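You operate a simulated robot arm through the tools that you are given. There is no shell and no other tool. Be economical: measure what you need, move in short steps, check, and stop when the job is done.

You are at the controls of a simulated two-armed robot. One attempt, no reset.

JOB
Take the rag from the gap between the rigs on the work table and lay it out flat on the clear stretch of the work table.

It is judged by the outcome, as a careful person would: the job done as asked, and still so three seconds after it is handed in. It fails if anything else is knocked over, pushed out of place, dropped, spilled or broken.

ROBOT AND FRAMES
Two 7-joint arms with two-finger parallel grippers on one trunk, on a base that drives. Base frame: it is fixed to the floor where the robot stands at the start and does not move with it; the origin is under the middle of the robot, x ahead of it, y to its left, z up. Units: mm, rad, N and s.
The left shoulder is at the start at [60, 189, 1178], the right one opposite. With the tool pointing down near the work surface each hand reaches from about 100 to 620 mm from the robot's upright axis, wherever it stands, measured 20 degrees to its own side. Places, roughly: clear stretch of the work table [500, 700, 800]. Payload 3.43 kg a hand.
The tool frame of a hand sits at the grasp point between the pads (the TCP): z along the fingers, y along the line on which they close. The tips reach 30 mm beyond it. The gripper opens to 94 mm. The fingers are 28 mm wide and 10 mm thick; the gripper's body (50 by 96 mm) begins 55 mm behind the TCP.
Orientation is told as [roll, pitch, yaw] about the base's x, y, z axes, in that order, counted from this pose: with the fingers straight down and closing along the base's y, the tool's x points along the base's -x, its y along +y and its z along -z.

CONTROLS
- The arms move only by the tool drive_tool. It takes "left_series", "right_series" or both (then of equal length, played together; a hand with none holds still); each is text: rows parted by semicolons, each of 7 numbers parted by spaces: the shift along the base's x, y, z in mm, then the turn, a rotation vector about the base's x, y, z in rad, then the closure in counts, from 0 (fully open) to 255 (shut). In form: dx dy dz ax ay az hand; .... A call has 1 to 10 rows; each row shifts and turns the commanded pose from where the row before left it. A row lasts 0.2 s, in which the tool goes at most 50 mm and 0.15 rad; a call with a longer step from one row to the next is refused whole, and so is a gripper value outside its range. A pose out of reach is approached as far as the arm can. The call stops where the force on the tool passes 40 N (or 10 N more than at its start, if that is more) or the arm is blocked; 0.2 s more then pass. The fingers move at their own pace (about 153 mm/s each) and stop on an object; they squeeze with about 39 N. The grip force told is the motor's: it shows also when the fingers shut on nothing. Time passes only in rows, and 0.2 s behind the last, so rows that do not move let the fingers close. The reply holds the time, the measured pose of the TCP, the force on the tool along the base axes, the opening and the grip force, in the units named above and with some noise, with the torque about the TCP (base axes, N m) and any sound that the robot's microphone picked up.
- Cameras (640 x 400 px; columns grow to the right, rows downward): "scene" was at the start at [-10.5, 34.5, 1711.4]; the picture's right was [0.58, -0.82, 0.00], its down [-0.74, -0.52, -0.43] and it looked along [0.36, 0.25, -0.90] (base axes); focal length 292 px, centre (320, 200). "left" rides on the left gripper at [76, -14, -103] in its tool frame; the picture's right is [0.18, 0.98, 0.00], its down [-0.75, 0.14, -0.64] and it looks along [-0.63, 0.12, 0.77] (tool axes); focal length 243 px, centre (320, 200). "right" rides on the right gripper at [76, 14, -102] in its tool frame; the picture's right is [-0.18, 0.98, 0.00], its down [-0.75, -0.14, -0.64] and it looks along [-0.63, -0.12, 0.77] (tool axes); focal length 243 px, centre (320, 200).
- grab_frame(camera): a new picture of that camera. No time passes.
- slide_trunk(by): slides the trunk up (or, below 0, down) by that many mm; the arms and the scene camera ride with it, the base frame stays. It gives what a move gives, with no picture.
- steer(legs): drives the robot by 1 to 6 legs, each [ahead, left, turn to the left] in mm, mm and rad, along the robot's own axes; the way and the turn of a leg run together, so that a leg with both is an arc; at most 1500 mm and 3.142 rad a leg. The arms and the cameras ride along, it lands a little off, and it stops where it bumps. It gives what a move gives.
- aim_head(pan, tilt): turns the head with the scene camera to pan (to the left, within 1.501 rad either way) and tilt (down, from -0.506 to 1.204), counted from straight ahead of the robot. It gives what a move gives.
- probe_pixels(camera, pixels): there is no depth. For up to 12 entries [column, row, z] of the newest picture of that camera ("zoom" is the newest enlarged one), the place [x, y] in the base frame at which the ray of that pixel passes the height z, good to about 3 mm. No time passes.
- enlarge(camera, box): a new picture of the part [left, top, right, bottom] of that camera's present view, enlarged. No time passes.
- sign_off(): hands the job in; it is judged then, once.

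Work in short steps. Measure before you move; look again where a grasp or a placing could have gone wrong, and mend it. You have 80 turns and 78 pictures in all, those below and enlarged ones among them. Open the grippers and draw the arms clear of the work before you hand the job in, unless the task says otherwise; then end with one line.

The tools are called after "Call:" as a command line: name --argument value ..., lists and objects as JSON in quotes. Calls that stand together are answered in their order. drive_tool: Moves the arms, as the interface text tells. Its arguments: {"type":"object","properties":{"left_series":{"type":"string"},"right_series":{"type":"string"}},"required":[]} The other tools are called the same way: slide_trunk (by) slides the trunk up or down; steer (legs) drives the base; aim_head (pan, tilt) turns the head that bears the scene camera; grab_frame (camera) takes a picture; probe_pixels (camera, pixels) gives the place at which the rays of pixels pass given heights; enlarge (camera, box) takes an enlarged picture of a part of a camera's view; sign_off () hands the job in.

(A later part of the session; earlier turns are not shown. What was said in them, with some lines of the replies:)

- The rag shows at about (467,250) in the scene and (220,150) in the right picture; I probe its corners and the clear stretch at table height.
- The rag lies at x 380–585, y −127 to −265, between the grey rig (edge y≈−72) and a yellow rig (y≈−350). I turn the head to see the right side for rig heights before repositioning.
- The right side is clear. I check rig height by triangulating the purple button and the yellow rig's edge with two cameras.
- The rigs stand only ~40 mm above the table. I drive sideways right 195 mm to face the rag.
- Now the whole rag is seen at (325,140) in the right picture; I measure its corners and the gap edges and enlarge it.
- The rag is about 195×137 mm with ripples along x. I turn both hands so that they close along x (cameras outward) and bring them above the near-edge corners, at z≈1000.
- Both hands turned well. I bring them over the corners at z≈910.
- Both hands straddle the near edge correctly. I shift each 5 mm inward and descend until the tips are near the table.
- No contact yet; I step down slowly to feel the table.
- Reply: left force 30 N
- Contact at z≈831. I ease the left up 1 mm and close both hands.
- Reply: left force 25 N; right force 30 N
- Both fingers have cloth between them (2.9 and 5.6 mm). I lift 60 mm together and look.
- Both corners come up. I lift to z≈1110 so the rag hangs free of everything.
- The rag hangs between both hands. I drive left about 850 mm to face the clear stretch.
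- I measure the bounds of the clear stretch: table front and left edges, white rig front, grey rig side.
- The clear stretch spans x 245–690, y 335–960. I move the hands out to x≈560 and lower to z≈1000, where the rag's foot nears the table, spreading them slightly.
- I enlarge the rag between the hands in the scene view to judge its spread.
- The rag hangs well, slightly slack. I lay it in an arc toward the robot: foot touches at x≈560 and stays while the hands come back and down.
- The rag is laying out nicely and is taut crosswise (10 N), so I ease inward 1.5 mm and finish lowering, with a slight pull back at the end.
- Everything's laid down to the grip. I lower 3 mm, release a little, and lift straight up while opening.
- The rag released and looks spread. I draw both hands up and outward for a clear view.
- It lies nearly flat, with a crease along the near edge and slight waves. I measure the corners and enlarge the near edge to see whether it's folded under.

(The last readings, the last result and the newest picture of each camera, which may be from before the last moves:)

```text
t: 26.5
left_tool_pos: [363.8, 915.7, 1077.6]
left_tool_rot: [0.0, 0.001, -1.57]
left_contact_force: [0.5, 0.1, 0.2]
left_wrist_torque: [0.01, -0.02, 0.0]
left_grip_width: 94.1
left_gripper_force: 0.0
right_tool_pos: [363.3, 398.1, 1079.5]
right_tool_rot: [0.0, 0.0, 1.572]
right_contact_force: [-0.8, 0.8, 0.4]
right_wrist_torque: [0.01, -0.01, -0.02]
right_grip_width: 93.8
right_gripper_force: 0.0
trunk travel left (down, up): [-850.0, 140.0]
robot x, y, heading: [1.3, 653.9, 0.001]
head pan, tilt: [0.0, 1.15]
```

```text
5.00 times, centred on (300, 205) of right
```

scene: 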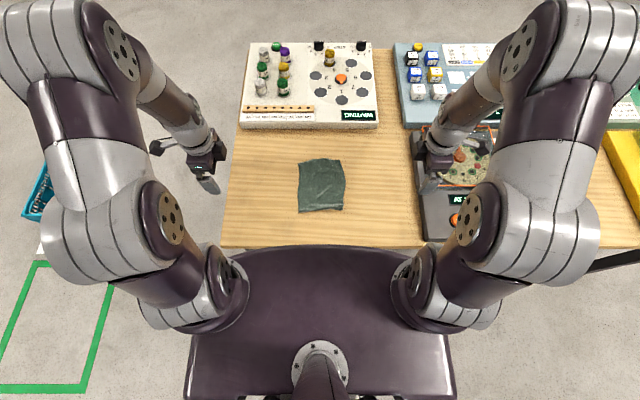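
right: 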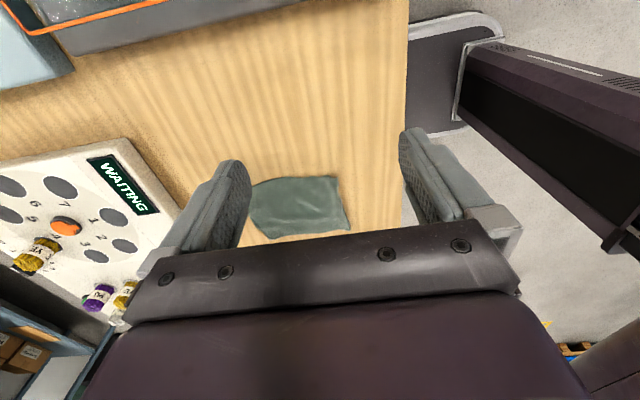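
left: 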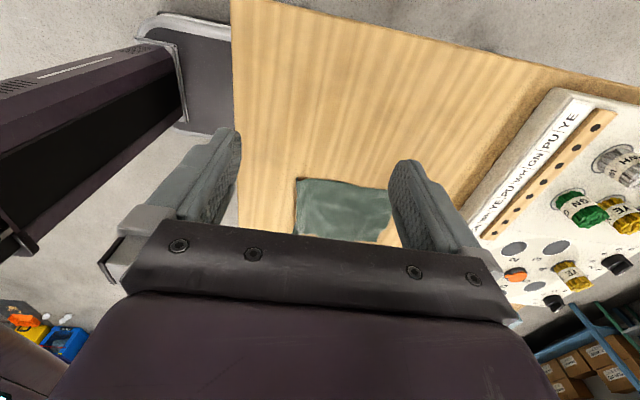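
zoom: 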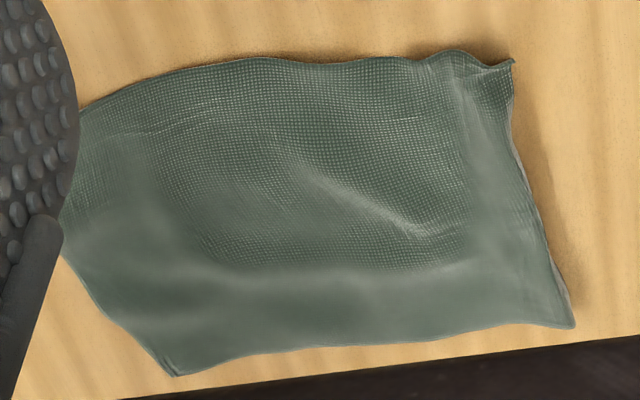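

The rag covers ~200×155 mm, not folded, but a ridge with a raised near edge remains at x≈375. I'll smooth it: shut both hands and bring them above the ridge's far side.

Call:
drive_tool --left_series "6 -30 -20 0 0 0 255;6 -30 -25 0 0 0 255;6 -30 -25 0 0 0 255;6 -30 -30 0 0 0 255;6 -30 -30 0 0 0 255;6 -30 -35 0 0 0 255;0 -29 -40 0 0 0 255;0 0 -30 0 0 0 255" --right_series "6 29 -20 0 0 0 255;6 29 -25 0 0 0 255;6 29 -25 0 0 0 255;6 29 -30 0 0 0 255;6 29 -30 0 0 0 255;6 29 -35 0 0 0 255;0 28 -40 0 0 0 255;0 0 -32 0 0 0 255"

Call:
drive_tool --left_series "0 0 -5 0 0 0 255;0 0 -3 0 0 0 255;-10 0 0 0 0 0 255;-10 0 0 0 0 0 255;-10 0 0 0 0 0 255" --right_series "0 0 -5 0 0 0 255;0 0 -3 0 0 0 255;-10 0 0 0 0 0 255;-10 0 0 0 0 0 255;-10 0 0 0 0 0 255"

Call:
enlarge --camera "scene" --box '[270, 140, 374, 230]'

```text
t: 28.3
left_tool_pos: [400.2, 707.5, 842.7]
left_tool_rot: [0.001, -0.001, -1.568]
left_contact_force: [-0.2, 0.7, -0.2]
left_wrist_torque: [0.04, -0.02, -0.01]
left_grip_width: 0.0
left_gripper_force: 32.9
right_tool_pos: [399.3, 600.5, 842.3]
right_tool_rot: [0.0, -0.002, 1.571]
right_contact_force: [0.1, -0.1, 0.0]
right_wrist_torque: [0.03, -0.02, -0.02]
right_grip_width: 0.0
right_gripper_force: 33.5
trunk travel left (down, up): [-850.0, 140.0]
robot x, y, heading: [2.8, 655.1, 0.006]
head pan, tilt: [0.0, 1.15]
```

```text
t: 29.5
left_tool_pos: [368.1, 707.2, 835.3]
left_tool_rot: [0.001, 0.001, -1.569]
left_contact_force: [0.0, 0.9, 0.5]
left_wrist_torque: [0.02, -0.04, -0.01]
left_grip_width: 0.0
left_gripper_force: 33.0
right_tool_pos: [369.4, 601.4, 833.5]
right_tool_rot: [-0.001, 0.0, 1.571]
right_contact_force: [-0.1, 0.0, 0.2]
right_wrist_torque: [-0.04, -0.01, 0.0]
right_grip_width: 0.2
right_gripper_force: 33.1
trunk travel left (down, up): [-850.0, 140.0]
robot x, y, heading: [2.1, 651.5, 0.001]
head pan, tilt: [0.0, 1.15]
```

```text
4.44 times, centred on (322, 185) of scene
```

zoom: 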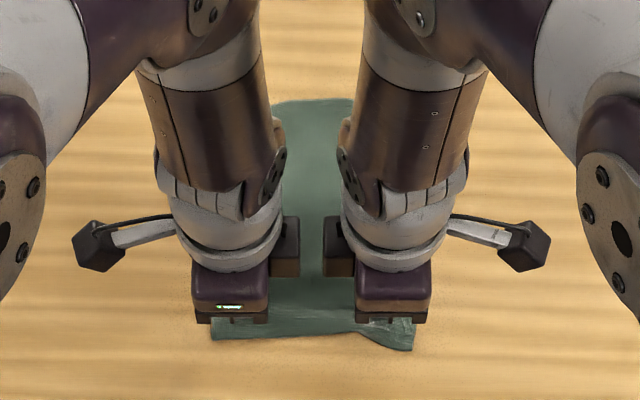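

No contact so far; the tips now stand over the ridge. I press down gently and drag off the near edge.

Call:
drive_tool --left_series "8 0 0 0 0 0 255;0 0 -2 0 0 0 255;0 0 -1.5 0 0 0 255;-6 0 0 0 0 0 255;-8 0 0 0 0 0 255;-8 0 0 0 0 0 255;-10 0 0 0 0 0 255" --right_series "8 0 0 0 0 0 255;0 0 -2 0 0 0 255;0 0 -1 0 0 0 255;-6 0 0 0 0 0 255;-8 0 0 0 0 0 255;-8 0 0 0 0 0 255;-10 0 0 0 0 0 255"

Call:
enlarge --camera "scene" --box '[270, 140, 374, 230]'

```text
t: 31.1
left_tool_pos: [344.7, 707.3, 830.3]
left_tool_rot: [0.0, 0.001, -1.569]
left_contact_force: [0.2, 0.0, 1.2]
left_wrist_torque: [0.01, 0.0, -0.01]
left_grip_width: 0.0
left_gripper_force: 32.9
right_tool_pos: [344.0, 599.4, 831.1]
right_tool_rot: [-0.001, 0.0, 1.568]
right_contact_force: [4.5, 0.3, 19.7]
right_wrist_torque: [-0.24, -0.2, 0.04]
right_grip_width: 0.1
right_gripper_force: 32.4
trunk travel left (down, up): [-850.0, 140.0]
robot x, y, heading: [-0.6, 653.6, 0.002]
head pan, tilt: [0.0, 1.15]
```

```text
4.44 times, centred on (322, 185) of scene
```

zoom: 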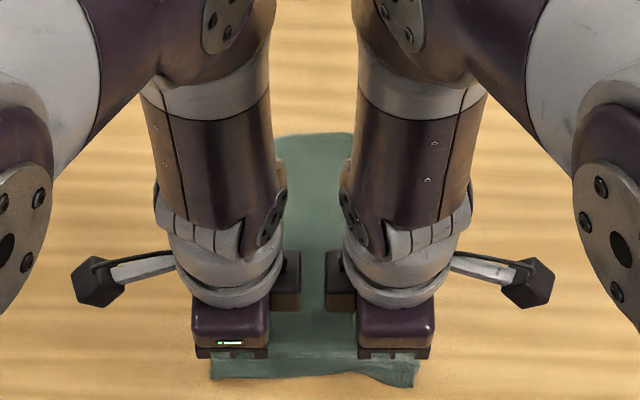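

The rag slid a bit with the hands. I lift and draw the hands out to look.

Call:
drive_tool --left_series "0 0 20 0 0 0 255;0 0 40 0 0 0 255;0 20 40 0 0 0 255;0 40 40 0 0 0 255;0 40 30 0 0 0 255;0 40 30 0 0 0 255;0 40 20 0 0 0 255" --right_series "0 0 20 0 0 0 255;0 0 40 0 0 0 255;0 -20 40 0 0 0 255;0 -40 40 0 0 0 255;0 -40 30 0 0 0 255;0 -40 30 0 0 0 255;0 -40 20 0 0 0 255"

Call:
enlarge --camera "scene" --box '[270, 150, 374, 240]'

Call:
probe_pixels --camera "zoom" --pixels '[[0, 0, 803]]'

```text
refused: row 4 steps farther than a row can; nothing moved
```

```text
4.44 times, centred on (322, 195) of scene
```

zoom: 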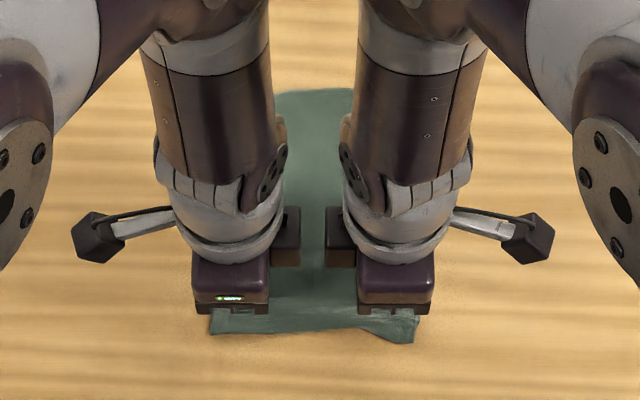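

```text
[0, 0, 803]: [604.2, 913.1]
```

The lift was refused for step length; I repeat it with shorter steps.

Call:
drive_tool --left_series "0 0 20 0 0 0 255;0 0 40 0 0 0 255;0 20 40 0 0 0 255;0 35 30 0 0 0 255;0 38 30 0 0 0 255;0 38 30 0 0 0 255;0 40 20 0 0 0 255" --right_series "0 0 20 0 0 0 255;0 0 40 0 0 0 255;0 -20 40 0 0 0 255;0 -35 30 0 0 0 255;0 -38 30 0 0 0 255;0 -38 30 0 0 0 255;0 -40 20 0 0 0 255"

Call:
enlarge --camera "scene" --box '[270, 150, 374, 240]'

Call:
enlarge --camera "right" --box '[230, 150, 390, 250]'

```text
t: 32.7
left_tool_pos: [344.7, 880.6, 1041.4]
left_tool_rot: [-0.001, 0.001, -1.57]
left_contact_force: [-0.2, -0.1, 0.0]
left_wrist_torque: [-0.03, -0.03, -0.01]
left_grip_width: 0.0
left_gripper_force: 33.4
right_tool_pos: [344.1, 426.9, 1041.7]
right_tool_rot: [0.0, 0.001, 1.571]
right_contact_force: [0.1, -0.8, -0.3]
right_wrist_torque: [0.0, 0.0, 0.01]
right_grip_width: 0.0
right_gripper_force: 33.2
trunk travel left (down, up): [-850.0, 140.0]
robot x, y, heading: [-1.6, 654.4, 0.004]
head pan, tilt: [0.0, 1.15]
```

```text
4.44 times, centred on (322, 195) of scene
```

zoom: 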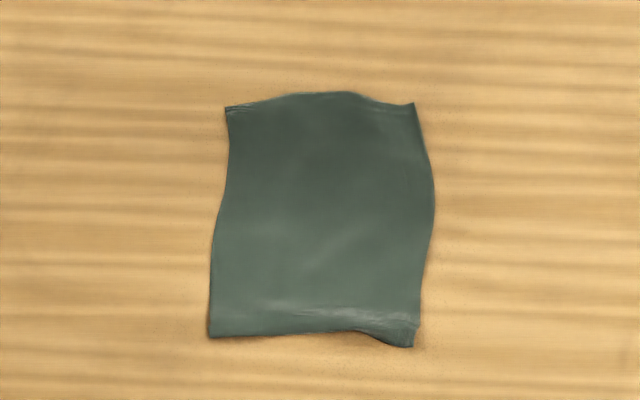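

```text
4.00 times, centred on (310, 200) of right
```

zoom: 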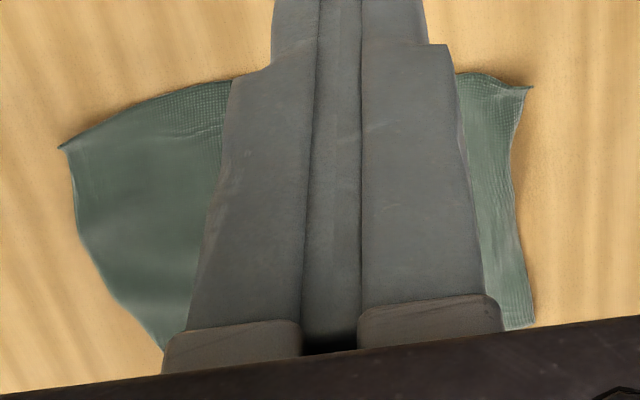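

Much flatter; only the right near corner (zoom 395,325) is slightly raised. I locate it to press it down once.

Call:
probe_pixels --camera "scene" --pixels '[[338, 224, 803], [340.5, 228, 803], [320, 224, 803], [298, 225, 803], [322, 172, 803], [338, 216, 803]]'

```text
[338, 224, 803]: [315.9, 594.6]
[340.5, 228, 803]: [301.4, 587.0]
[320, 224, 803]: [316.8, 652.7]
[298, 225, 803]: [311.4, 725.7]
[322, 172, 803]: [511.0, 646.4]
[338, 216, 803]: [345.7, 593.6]
```

Ridge near (325, 600). I bring the shut right hand over (335, 600), press lightly and drag it outward to the corner.

Call:
drive_tool --right_series "-2 30 -25 0 0 0 255;-2 30 -25 0 0 0 255;-2 30 -25 0 0 0 255;-2 30 -30 0 0 0 255;0 30 -30 0 0 0 255;0 22 -30 0 0 0 255;0 0 -32 0 0 0 255;0 0 -9 0 0 0 255"

Call:
drive_tool --right_series "0 0 -2 0 0 0 255;0 0 -2 0 0 0 255;-7 -3 0 0 0 0 255;-7 -3 0 0 0 0 255;-7 -3 0 0 0 0 255;-7 -3 0 0 0 0 255;-7 -3 0 0 0 0 255"

Call:
drive_tool --right_series "0 0 20 0 0 0 255;0 0 40 0 0 0 255;0 -20 40 0 0 0 255;0 -35 30 0 0 0 255;0 -38 30 0 0 0 255;0 -38 30 0 0 0 200;0 -40 20 0 0 0 100;0 0 0 0 0 0 0" --left_series "0 0 0 0 0 0 255;0 0 0 0 0 0 255;0 0 0 0 0 0 255;0 0 0 0 0 0 255;0 0 0 0 0 0 200;0 0 0 0 0 0 100;0 0 0 0 0 0 0;0 0 0 0 0 0 0"

Call:
enlarge --camera "scene" --box '[270, 150, 374, 240]'

Call:
grab_frame --camera "scene"

```text
t: 34.5
left_tool_pos: [345.4, 879.9, 1040.0]
left_tool_rot: [-0.001, -0.001, -1.567]
left_contact_force: [0.3, 0.3, 1.0]
left_wrist_torque: [0.02, 0.02, -0.03]
left_grip_width: 0.0
left_gripper_force: 32.5
right_tool_pos: [336.7, 601.6, 834.1]
right_tool_rot: [0.0, 0.001, 1.569]
right_contact_force: [0.5, 0.2, -0.2]
right_wrist_torque: [0.02, -0.01, 0.03]
right_grip_width: 0.0
right_gripper_force: 33.0
trunk travel left (down, up): [-850.0, 140.0]
robot x, y, heading: [0.2, 656.7, 0.003]
head pan, tilt: [0.0, 1.15]
```

```text
t: 36.0
left_tool_pos: [344.0, 879.8, 1040.7]
left_tool_rot: [0.001, 0.001, -1.569]
left_contact_force: [-0.6, -0.1, -1.0]
left_wrist_torque: [-0.01, 0.02, -0.01]
left_grip_width: 0.0
left_gripper_force: 33.6
right_tool_pos: [310.1, 590.6, 831.3]
right_tool_rot: [-0.009, -0.002, 1.57]
right_contact_force: [-2.1, 2.1, 18.3]
right_wrist_torque: [-0.14, 0.11, -0.03]
right_grip_width: 0.0
right_gripper_force: 33.4
trunk travel left (down, up): [-850.0, 140.0]
robot x, y, heading: [-0.4, 651.3, 0.002]
head pan, tilt: [0.0, 1.15]
stopped in row 7 (right hand): the force on the tool passed its limit at 41 N (the readings are from after the stop); the commanded pose is now the measured one
```

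```text
t: 37.8
left_tool_pos: [346.2, 880.7, 1040.2]
left_tool_rot: [0.0, 0.0, -1.57]
left_contact_force: [-0.2, 0.4, 0.2]
left_wrist_torque: [-0.03, 0.0, 0.01]
left_grip_width: 94.1
left_gripper_force: 0.0
right_tool_pos: [310.0, 424.5, 1036.7]
right_tool_rot: [-0.005, -0.005, 1.57]
right_contact_force: [-0.6, -0.9, -0.1]
right_wrist_torque: [0.01, 0.02, 0.02]
right_grip_width: 94.2
right_gripper_force: 0.0
right hand out of reach, approached as far as the arm can: row 7
trunk travel left (down, up): [-850.0, 140.0]
robot x, y, heading: [-3.0, 654.6, 0.001]
head pan, tilt: [0.0, 1.15]
```

```text
4.44 times, centred on (322, 195) of scene
```

zoom: 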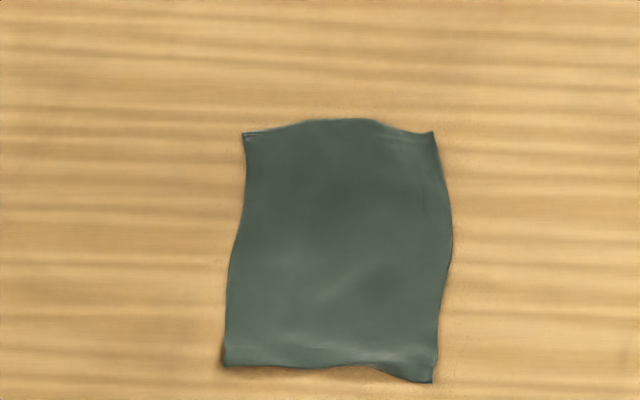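

```text
30 pictures are left
```

scene: 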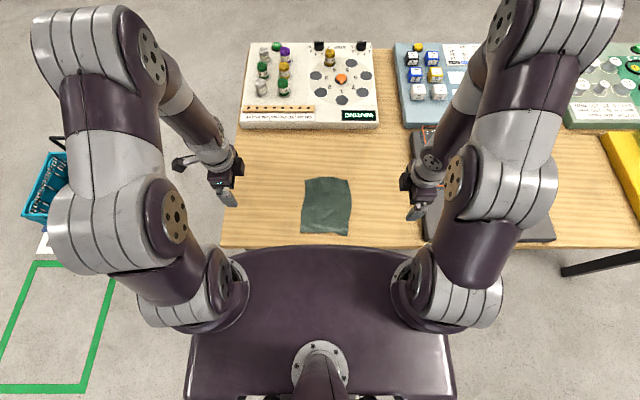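

It's flat now but has slid to within ~40 mm of the table's front. I'll press on its far third with both shut hands and draw it back out to the middle of the clear stretch, which also keeps it stretched.

Call:
drive_tool --left_series "11.75 -23.5 -20 0 0 0 255;11.75 -23.5 -20 0 0 0 255;11.75 -23.5 -20 0 0 0 255;11.75 -23.5 -20 0 0 0 255;11.75 -23.5 -20 0 0 0 255;11.75 -23.5 -20 0 0 0 255;11.75 -23.5 -20 0 0 0 255;11.75 -23.5 -20 0 0 0 255;0 0 -22 0 0 0 255;0 0 -21 0 0 0 255" --right_series "16.25 22.3 -20 0 0 0 255;16.25 22.3 -20 0 0 0 255;16.25 22.3 -20 0 0 0 255;16.25 22.3 -20 0 0 0 255;16.25 22.3 -20 0 0 0 255;16.25 22.3 -20 0 0 0 255;16.25 22.3 -20 0 0 0 255;16.25 22.3 -20 0 0 0 255;0 0 -20 0 0 0 255;0 0 -20 0 0 0 255"

Call:
drive_tool --left_series "0 0 -2 0 0 0 255;0 0 -1.5 0 0 0 255;0 0 -1 0 0 0 255" --right_series "0 0 -2 0 0 0 255;0 0 -1.5 0 0 0 255;0 0 -1 0 0 0 255"

```text
t: 40.0
left_tool_pos: [439.4, 692.2, 836.5]
left_tool_rot: [0.001, 0.0, -1.57]
left_contact_force: [-0.6, 0.6, -0.4]
left_wrist_torque: [-0.01, -0.01, 0.0]
left_grip_width: 0.0
left_gripper_force: 33.3
right_tool_pos: [434.3, 599.3, 839.1]
right_tool_rot: [-0.005, -0.001, 1.572]
right_contact_force: [0.0, 0.2, 0.4]
right_wrist_torque: [0.0, 0.01, -0.01]
right_grip_width: 0.0
right_gripper_force: 33.4
right hand out of reach, approached as far as the arm can: row 5
trunk travel left (down, up): [-850.0, 140.0]
robot x, y, heading: [-1.2, 655.0, 0.0]
head pan, tilt: [0.0, 1.15]
```

```text
t: 40.8
left_tool_pos: [440.2, 691.3, 832.4]
left_tool_rot: [0.0, 0.002, -1.569]
left_contact_force: [-0.6, -0.6, 0.3]
left_wrist_torque: [-0.03, -0.01, -0.03]
left_grip_width: 0.0
left_gripper_force: 33.3
right_tool_pos: [433.8, 599.4, 835.2]
right_tool_rot: [-0.005, -0.004, 1.57]
right_contact_force: [-0.4, -0.2, 0.8]
right_wrist_torque: [-0.01, 0.0, -0.01]
right_grip_width: 0.0
right_gripper_force: 33.2
trunk travel left (down, up): [-850.0, 140.0]
robot x, y, heading: [-2.5, 652.5, 0.003]
head pan, tilt: [0.0, 1.15]
```

Left tip is nearly at the cloth, right ~4 mm above. I lower to contact.

Call:
drive_tool --left_series "0 0 -1 0 0 0 255;0 0 -0.5 0 0 0 255" --right_series "0 0 -3 0 0 0 255;0 0 -1.2 0 0 0 255"

```text
t: 41.4
left_tool_pos: [439.8, 690.8, 832.6]
left_tool_rot: [0.001, 0.001, -1.569]
left_contact_force: [0.4, -0.1, 0.6]
left_wrist_torque: [0.03, 0.01, 0.04]
left_grip_width: 0.1
left_gripper_force: 33.1
right_tool_pos: [432.3, 600.2, 831.3]
right_tool_rot: [-0.008, -0.002, 1.57]
right_contact_force: [0.4, -1.9, 9.4]
right_wrist_torque: [-0.04, 0.02, -0.01]
right_grip_width: 0.1
right_gripper_force: 33.2
trunk travel left (down, up): [-850.0, 140.0]
robot x, y, heading: [-0.5, 658.3, 0.001]
head pan, tilt: [0.0, 1.15]
```

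Right is in contact (9 N); left still needs about 1 mm.

Call:
drive_tool --left_series "0 0 -1 0 0 0 255;0 0 -0.5 0 0 0 255" --right_series "0 0 0 0 0 0 255;0 0 0 0 0 0 255"

```text
t: 42.0
left_tool_pos: [440.7, 691.4, 831.5]
left_tool_rot: [0.002, 0.0, -1.569]
left_contact_force: [0.1, 4.5, 18.0]
left_wrist_torque: [0.2, 0.1, 0.01]
left_grip_width: 0.1
left_gripper_force: 33.2
right_tool_pos: [432.7, 599.5, 831.3]
right_tool_rot: [-0.007, -0.002, 1.571]
right_contact_force: [1.4, 0.0, 3.9]
right_wrist_torque: [-0.03, -0.01, -0.01]
right_grip_width: 0.1
right_gripper_force: 33.2
trunk travel left (down, up): [-850.0, 140.0]
robot x, y, heading: [-5.0, 654.9, 0.003]
head pan, tilt: [0.0, 1.15]
```

Both press. I drag outward +80 mm in small steps.

Call:
drive_tool --left_series "8 0 0 0 0 0 255;8 0 0 0 0 0 255;8 0 0 0 0 0 255;8 0 0 0 0 0 255;8 0 0 0 0 0 255;8 0 0 0 0 0 255" --right_series "8 0 -0.5 0 0 0 255;8 0 0 0 0 0 255;8 0 0 0 0 0 255;8 0 0 0 0 0 255;8 0 0 0 0 0 255;8 0 0 0 0 0 255"

Call:
enlarge --camera "scene" --box '[270, 140, 374, 240]'

```text
t: 43.4
left_tool_pos: [487.3, 691.0, 831.9]
left_tool_rot: [0.003, -0.001, -1.57]
left_contact_force: [-5.0, 0.3, 22.5]
left_wrist_torque: [0.15, 0.19, 0.04]
left_grip_width: 0.1
left_gripper_force: 33.0
right_tool_pos: [479.6, 598.9, 832.2]
right_tool_rot: [-0.008, -0.004, 1.572]
right_contact_force: [0.4, 0.5, 1.4]
right_wrist_torque: [0.04, 0.02, -0.01]
right_grip_width: 0.0
right_gripper_force: 33.0
trunk travel left (down, up): [-850.0, 140.0]
robot x, y, heading: [-0.9, 655.2, 0.005]
head pan, tilt: [0.0, 1.15]
```

```text
4.00 times, centred on (322, 190) of scene
```

zoom: 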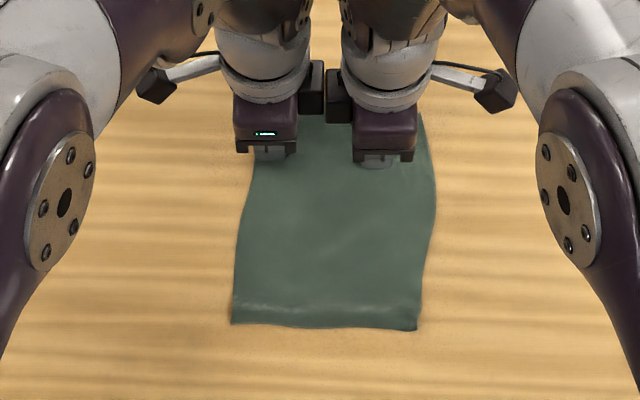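

It follows and stays smooth. I press the right a touch more and drag another 45 mm.

Call:
drive_tool --left_series "7 0 0 0 0 0 255;8 0 0 0 0 0 255;8 0 0 0 0 0 255;8 0 0 0 0 0 255;8 0 0 0 0 0 255;8 0 0 0 0 0 255;0 0 0 0 0 0 255" --right_series "7 0 -1 0 0 0 255;8 0 0 0 0 0 255;8 0 0 0 0 0 255;8 0 0 0 0 0 255;8 0 0 0 0 0 255;8 0 0 0 0 0 255;0 0 0 0 0 0 255"

Call:
drive_tool --left_series "0 0 15 0 0 0 255;0 0 35 0 0 0 255;0 0 45 0 0 0 255;-10 20 40 0 0 0 255;-20 30 30 0 0 0 255;-30 30 20 0 0 0 200;-30 35 10 0 0 0 100;-30 35 10 0 0 0 0;-20 35 10 0 0 0 0" --right_series "0 0 15 0 0 0 255;0 0 35 0 0 0 255;0 0 45 0 0 0 255;-10 -20 40 0 0 0 255;-20 -30 30 0 0 0 255;-30 -30 20 0 0 0 200;-30 -35 10 0 0 0 100;-30 -35 10 0 0 0 0;-20 -35 10 0 0 0 0"

Call:
enlarge --camera "scene" --box '[270, 130, 374, 230]'

Call:
grab_frame --camera "scene"

```text
t: 45.0
left_tool_pos: [533.4, 692.7, 832.5]
left_tool_rot: [0.003, -0.002, -1.569]
left_contact_force: [-0.5, 0.3, 3.3]
left_wrist_torque: [0.0, 0.03, 0.02]
left_grip_width: 0.0
left_gripper_force: 32.9
right_tool_pos: [527.1, 597.4, 831.3]
right_tool_rot: [-0.01, -0.005, 1.571]
right_contact_force: [-6.1, -0.3, 26.9]
right_wrist_torque: [-0.11, 0.34, -0.04]
right_grip_width: 0.0
right_gripper_force: 32.9
trunk travel left (down, up): [-850.0, 140.0]
robot x, y, heading: [-1.3, 658.3, 0.002]
head pan, tilt: [0.0, 1.15]
```

```text
t: 47.0
left_tool_pos: [391.9, 877.6, 1044.6]
left_tool_rot: [0.001, 0.0, -1.57]
left_contact_force: [-0.2, 0.0, 0.6]
left_wrist_torque: [0.0, -0.01, -0.01]
left_grip_width: 94.1
left_gripper_force: 0.0
right_tool_pos: [385.7, 415.0, 1045.0]
right_tool_rot: [-0.007, -0.003, 1.571]
right_contact_force: [-0.5, 0.3, -0.2]
right_wrist_torque: [0.03, 0.0, 0.0]
right_grip_width: 94.2
right_gripper_force: 0.0
trunk travel left (down, up): [-850.0, 140.0]
robot x, y, heading: [-1.1, 655.3, -0.003]
head pan, tilt: [0.0, 1.15]
```

```text
4.00 times, centred on (322, 180) of scene
```

zoom: 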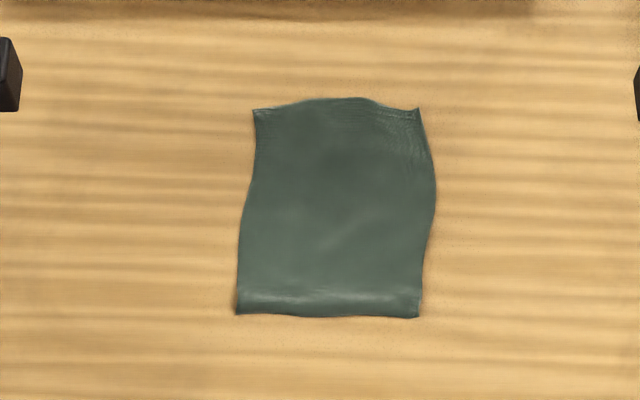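

```text
27 pictures are left
```

scene: 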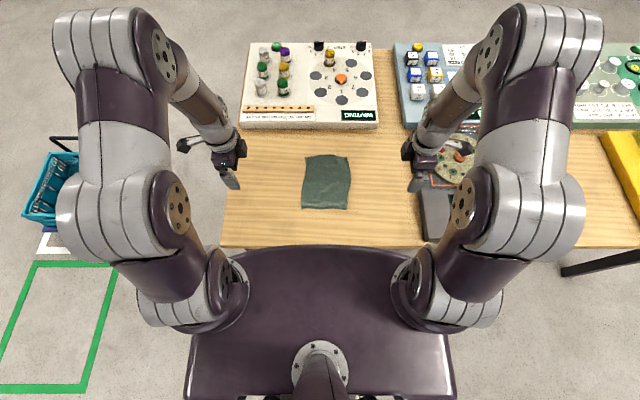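

The rag lies flat and open in the middle of the clear stretch at scene (325,182). The rigs in view look undisturbed, and both hands are open and clear, so I hand the job in.

Call:
sign_off

```text
The job is handed in.
```

I took the rag from the gap between the rigs and laid it out flat in the middle of the clear stretch of the work table. It is unfolded, with only slight waves left, and in the last picture everything in view looked undisturbed.
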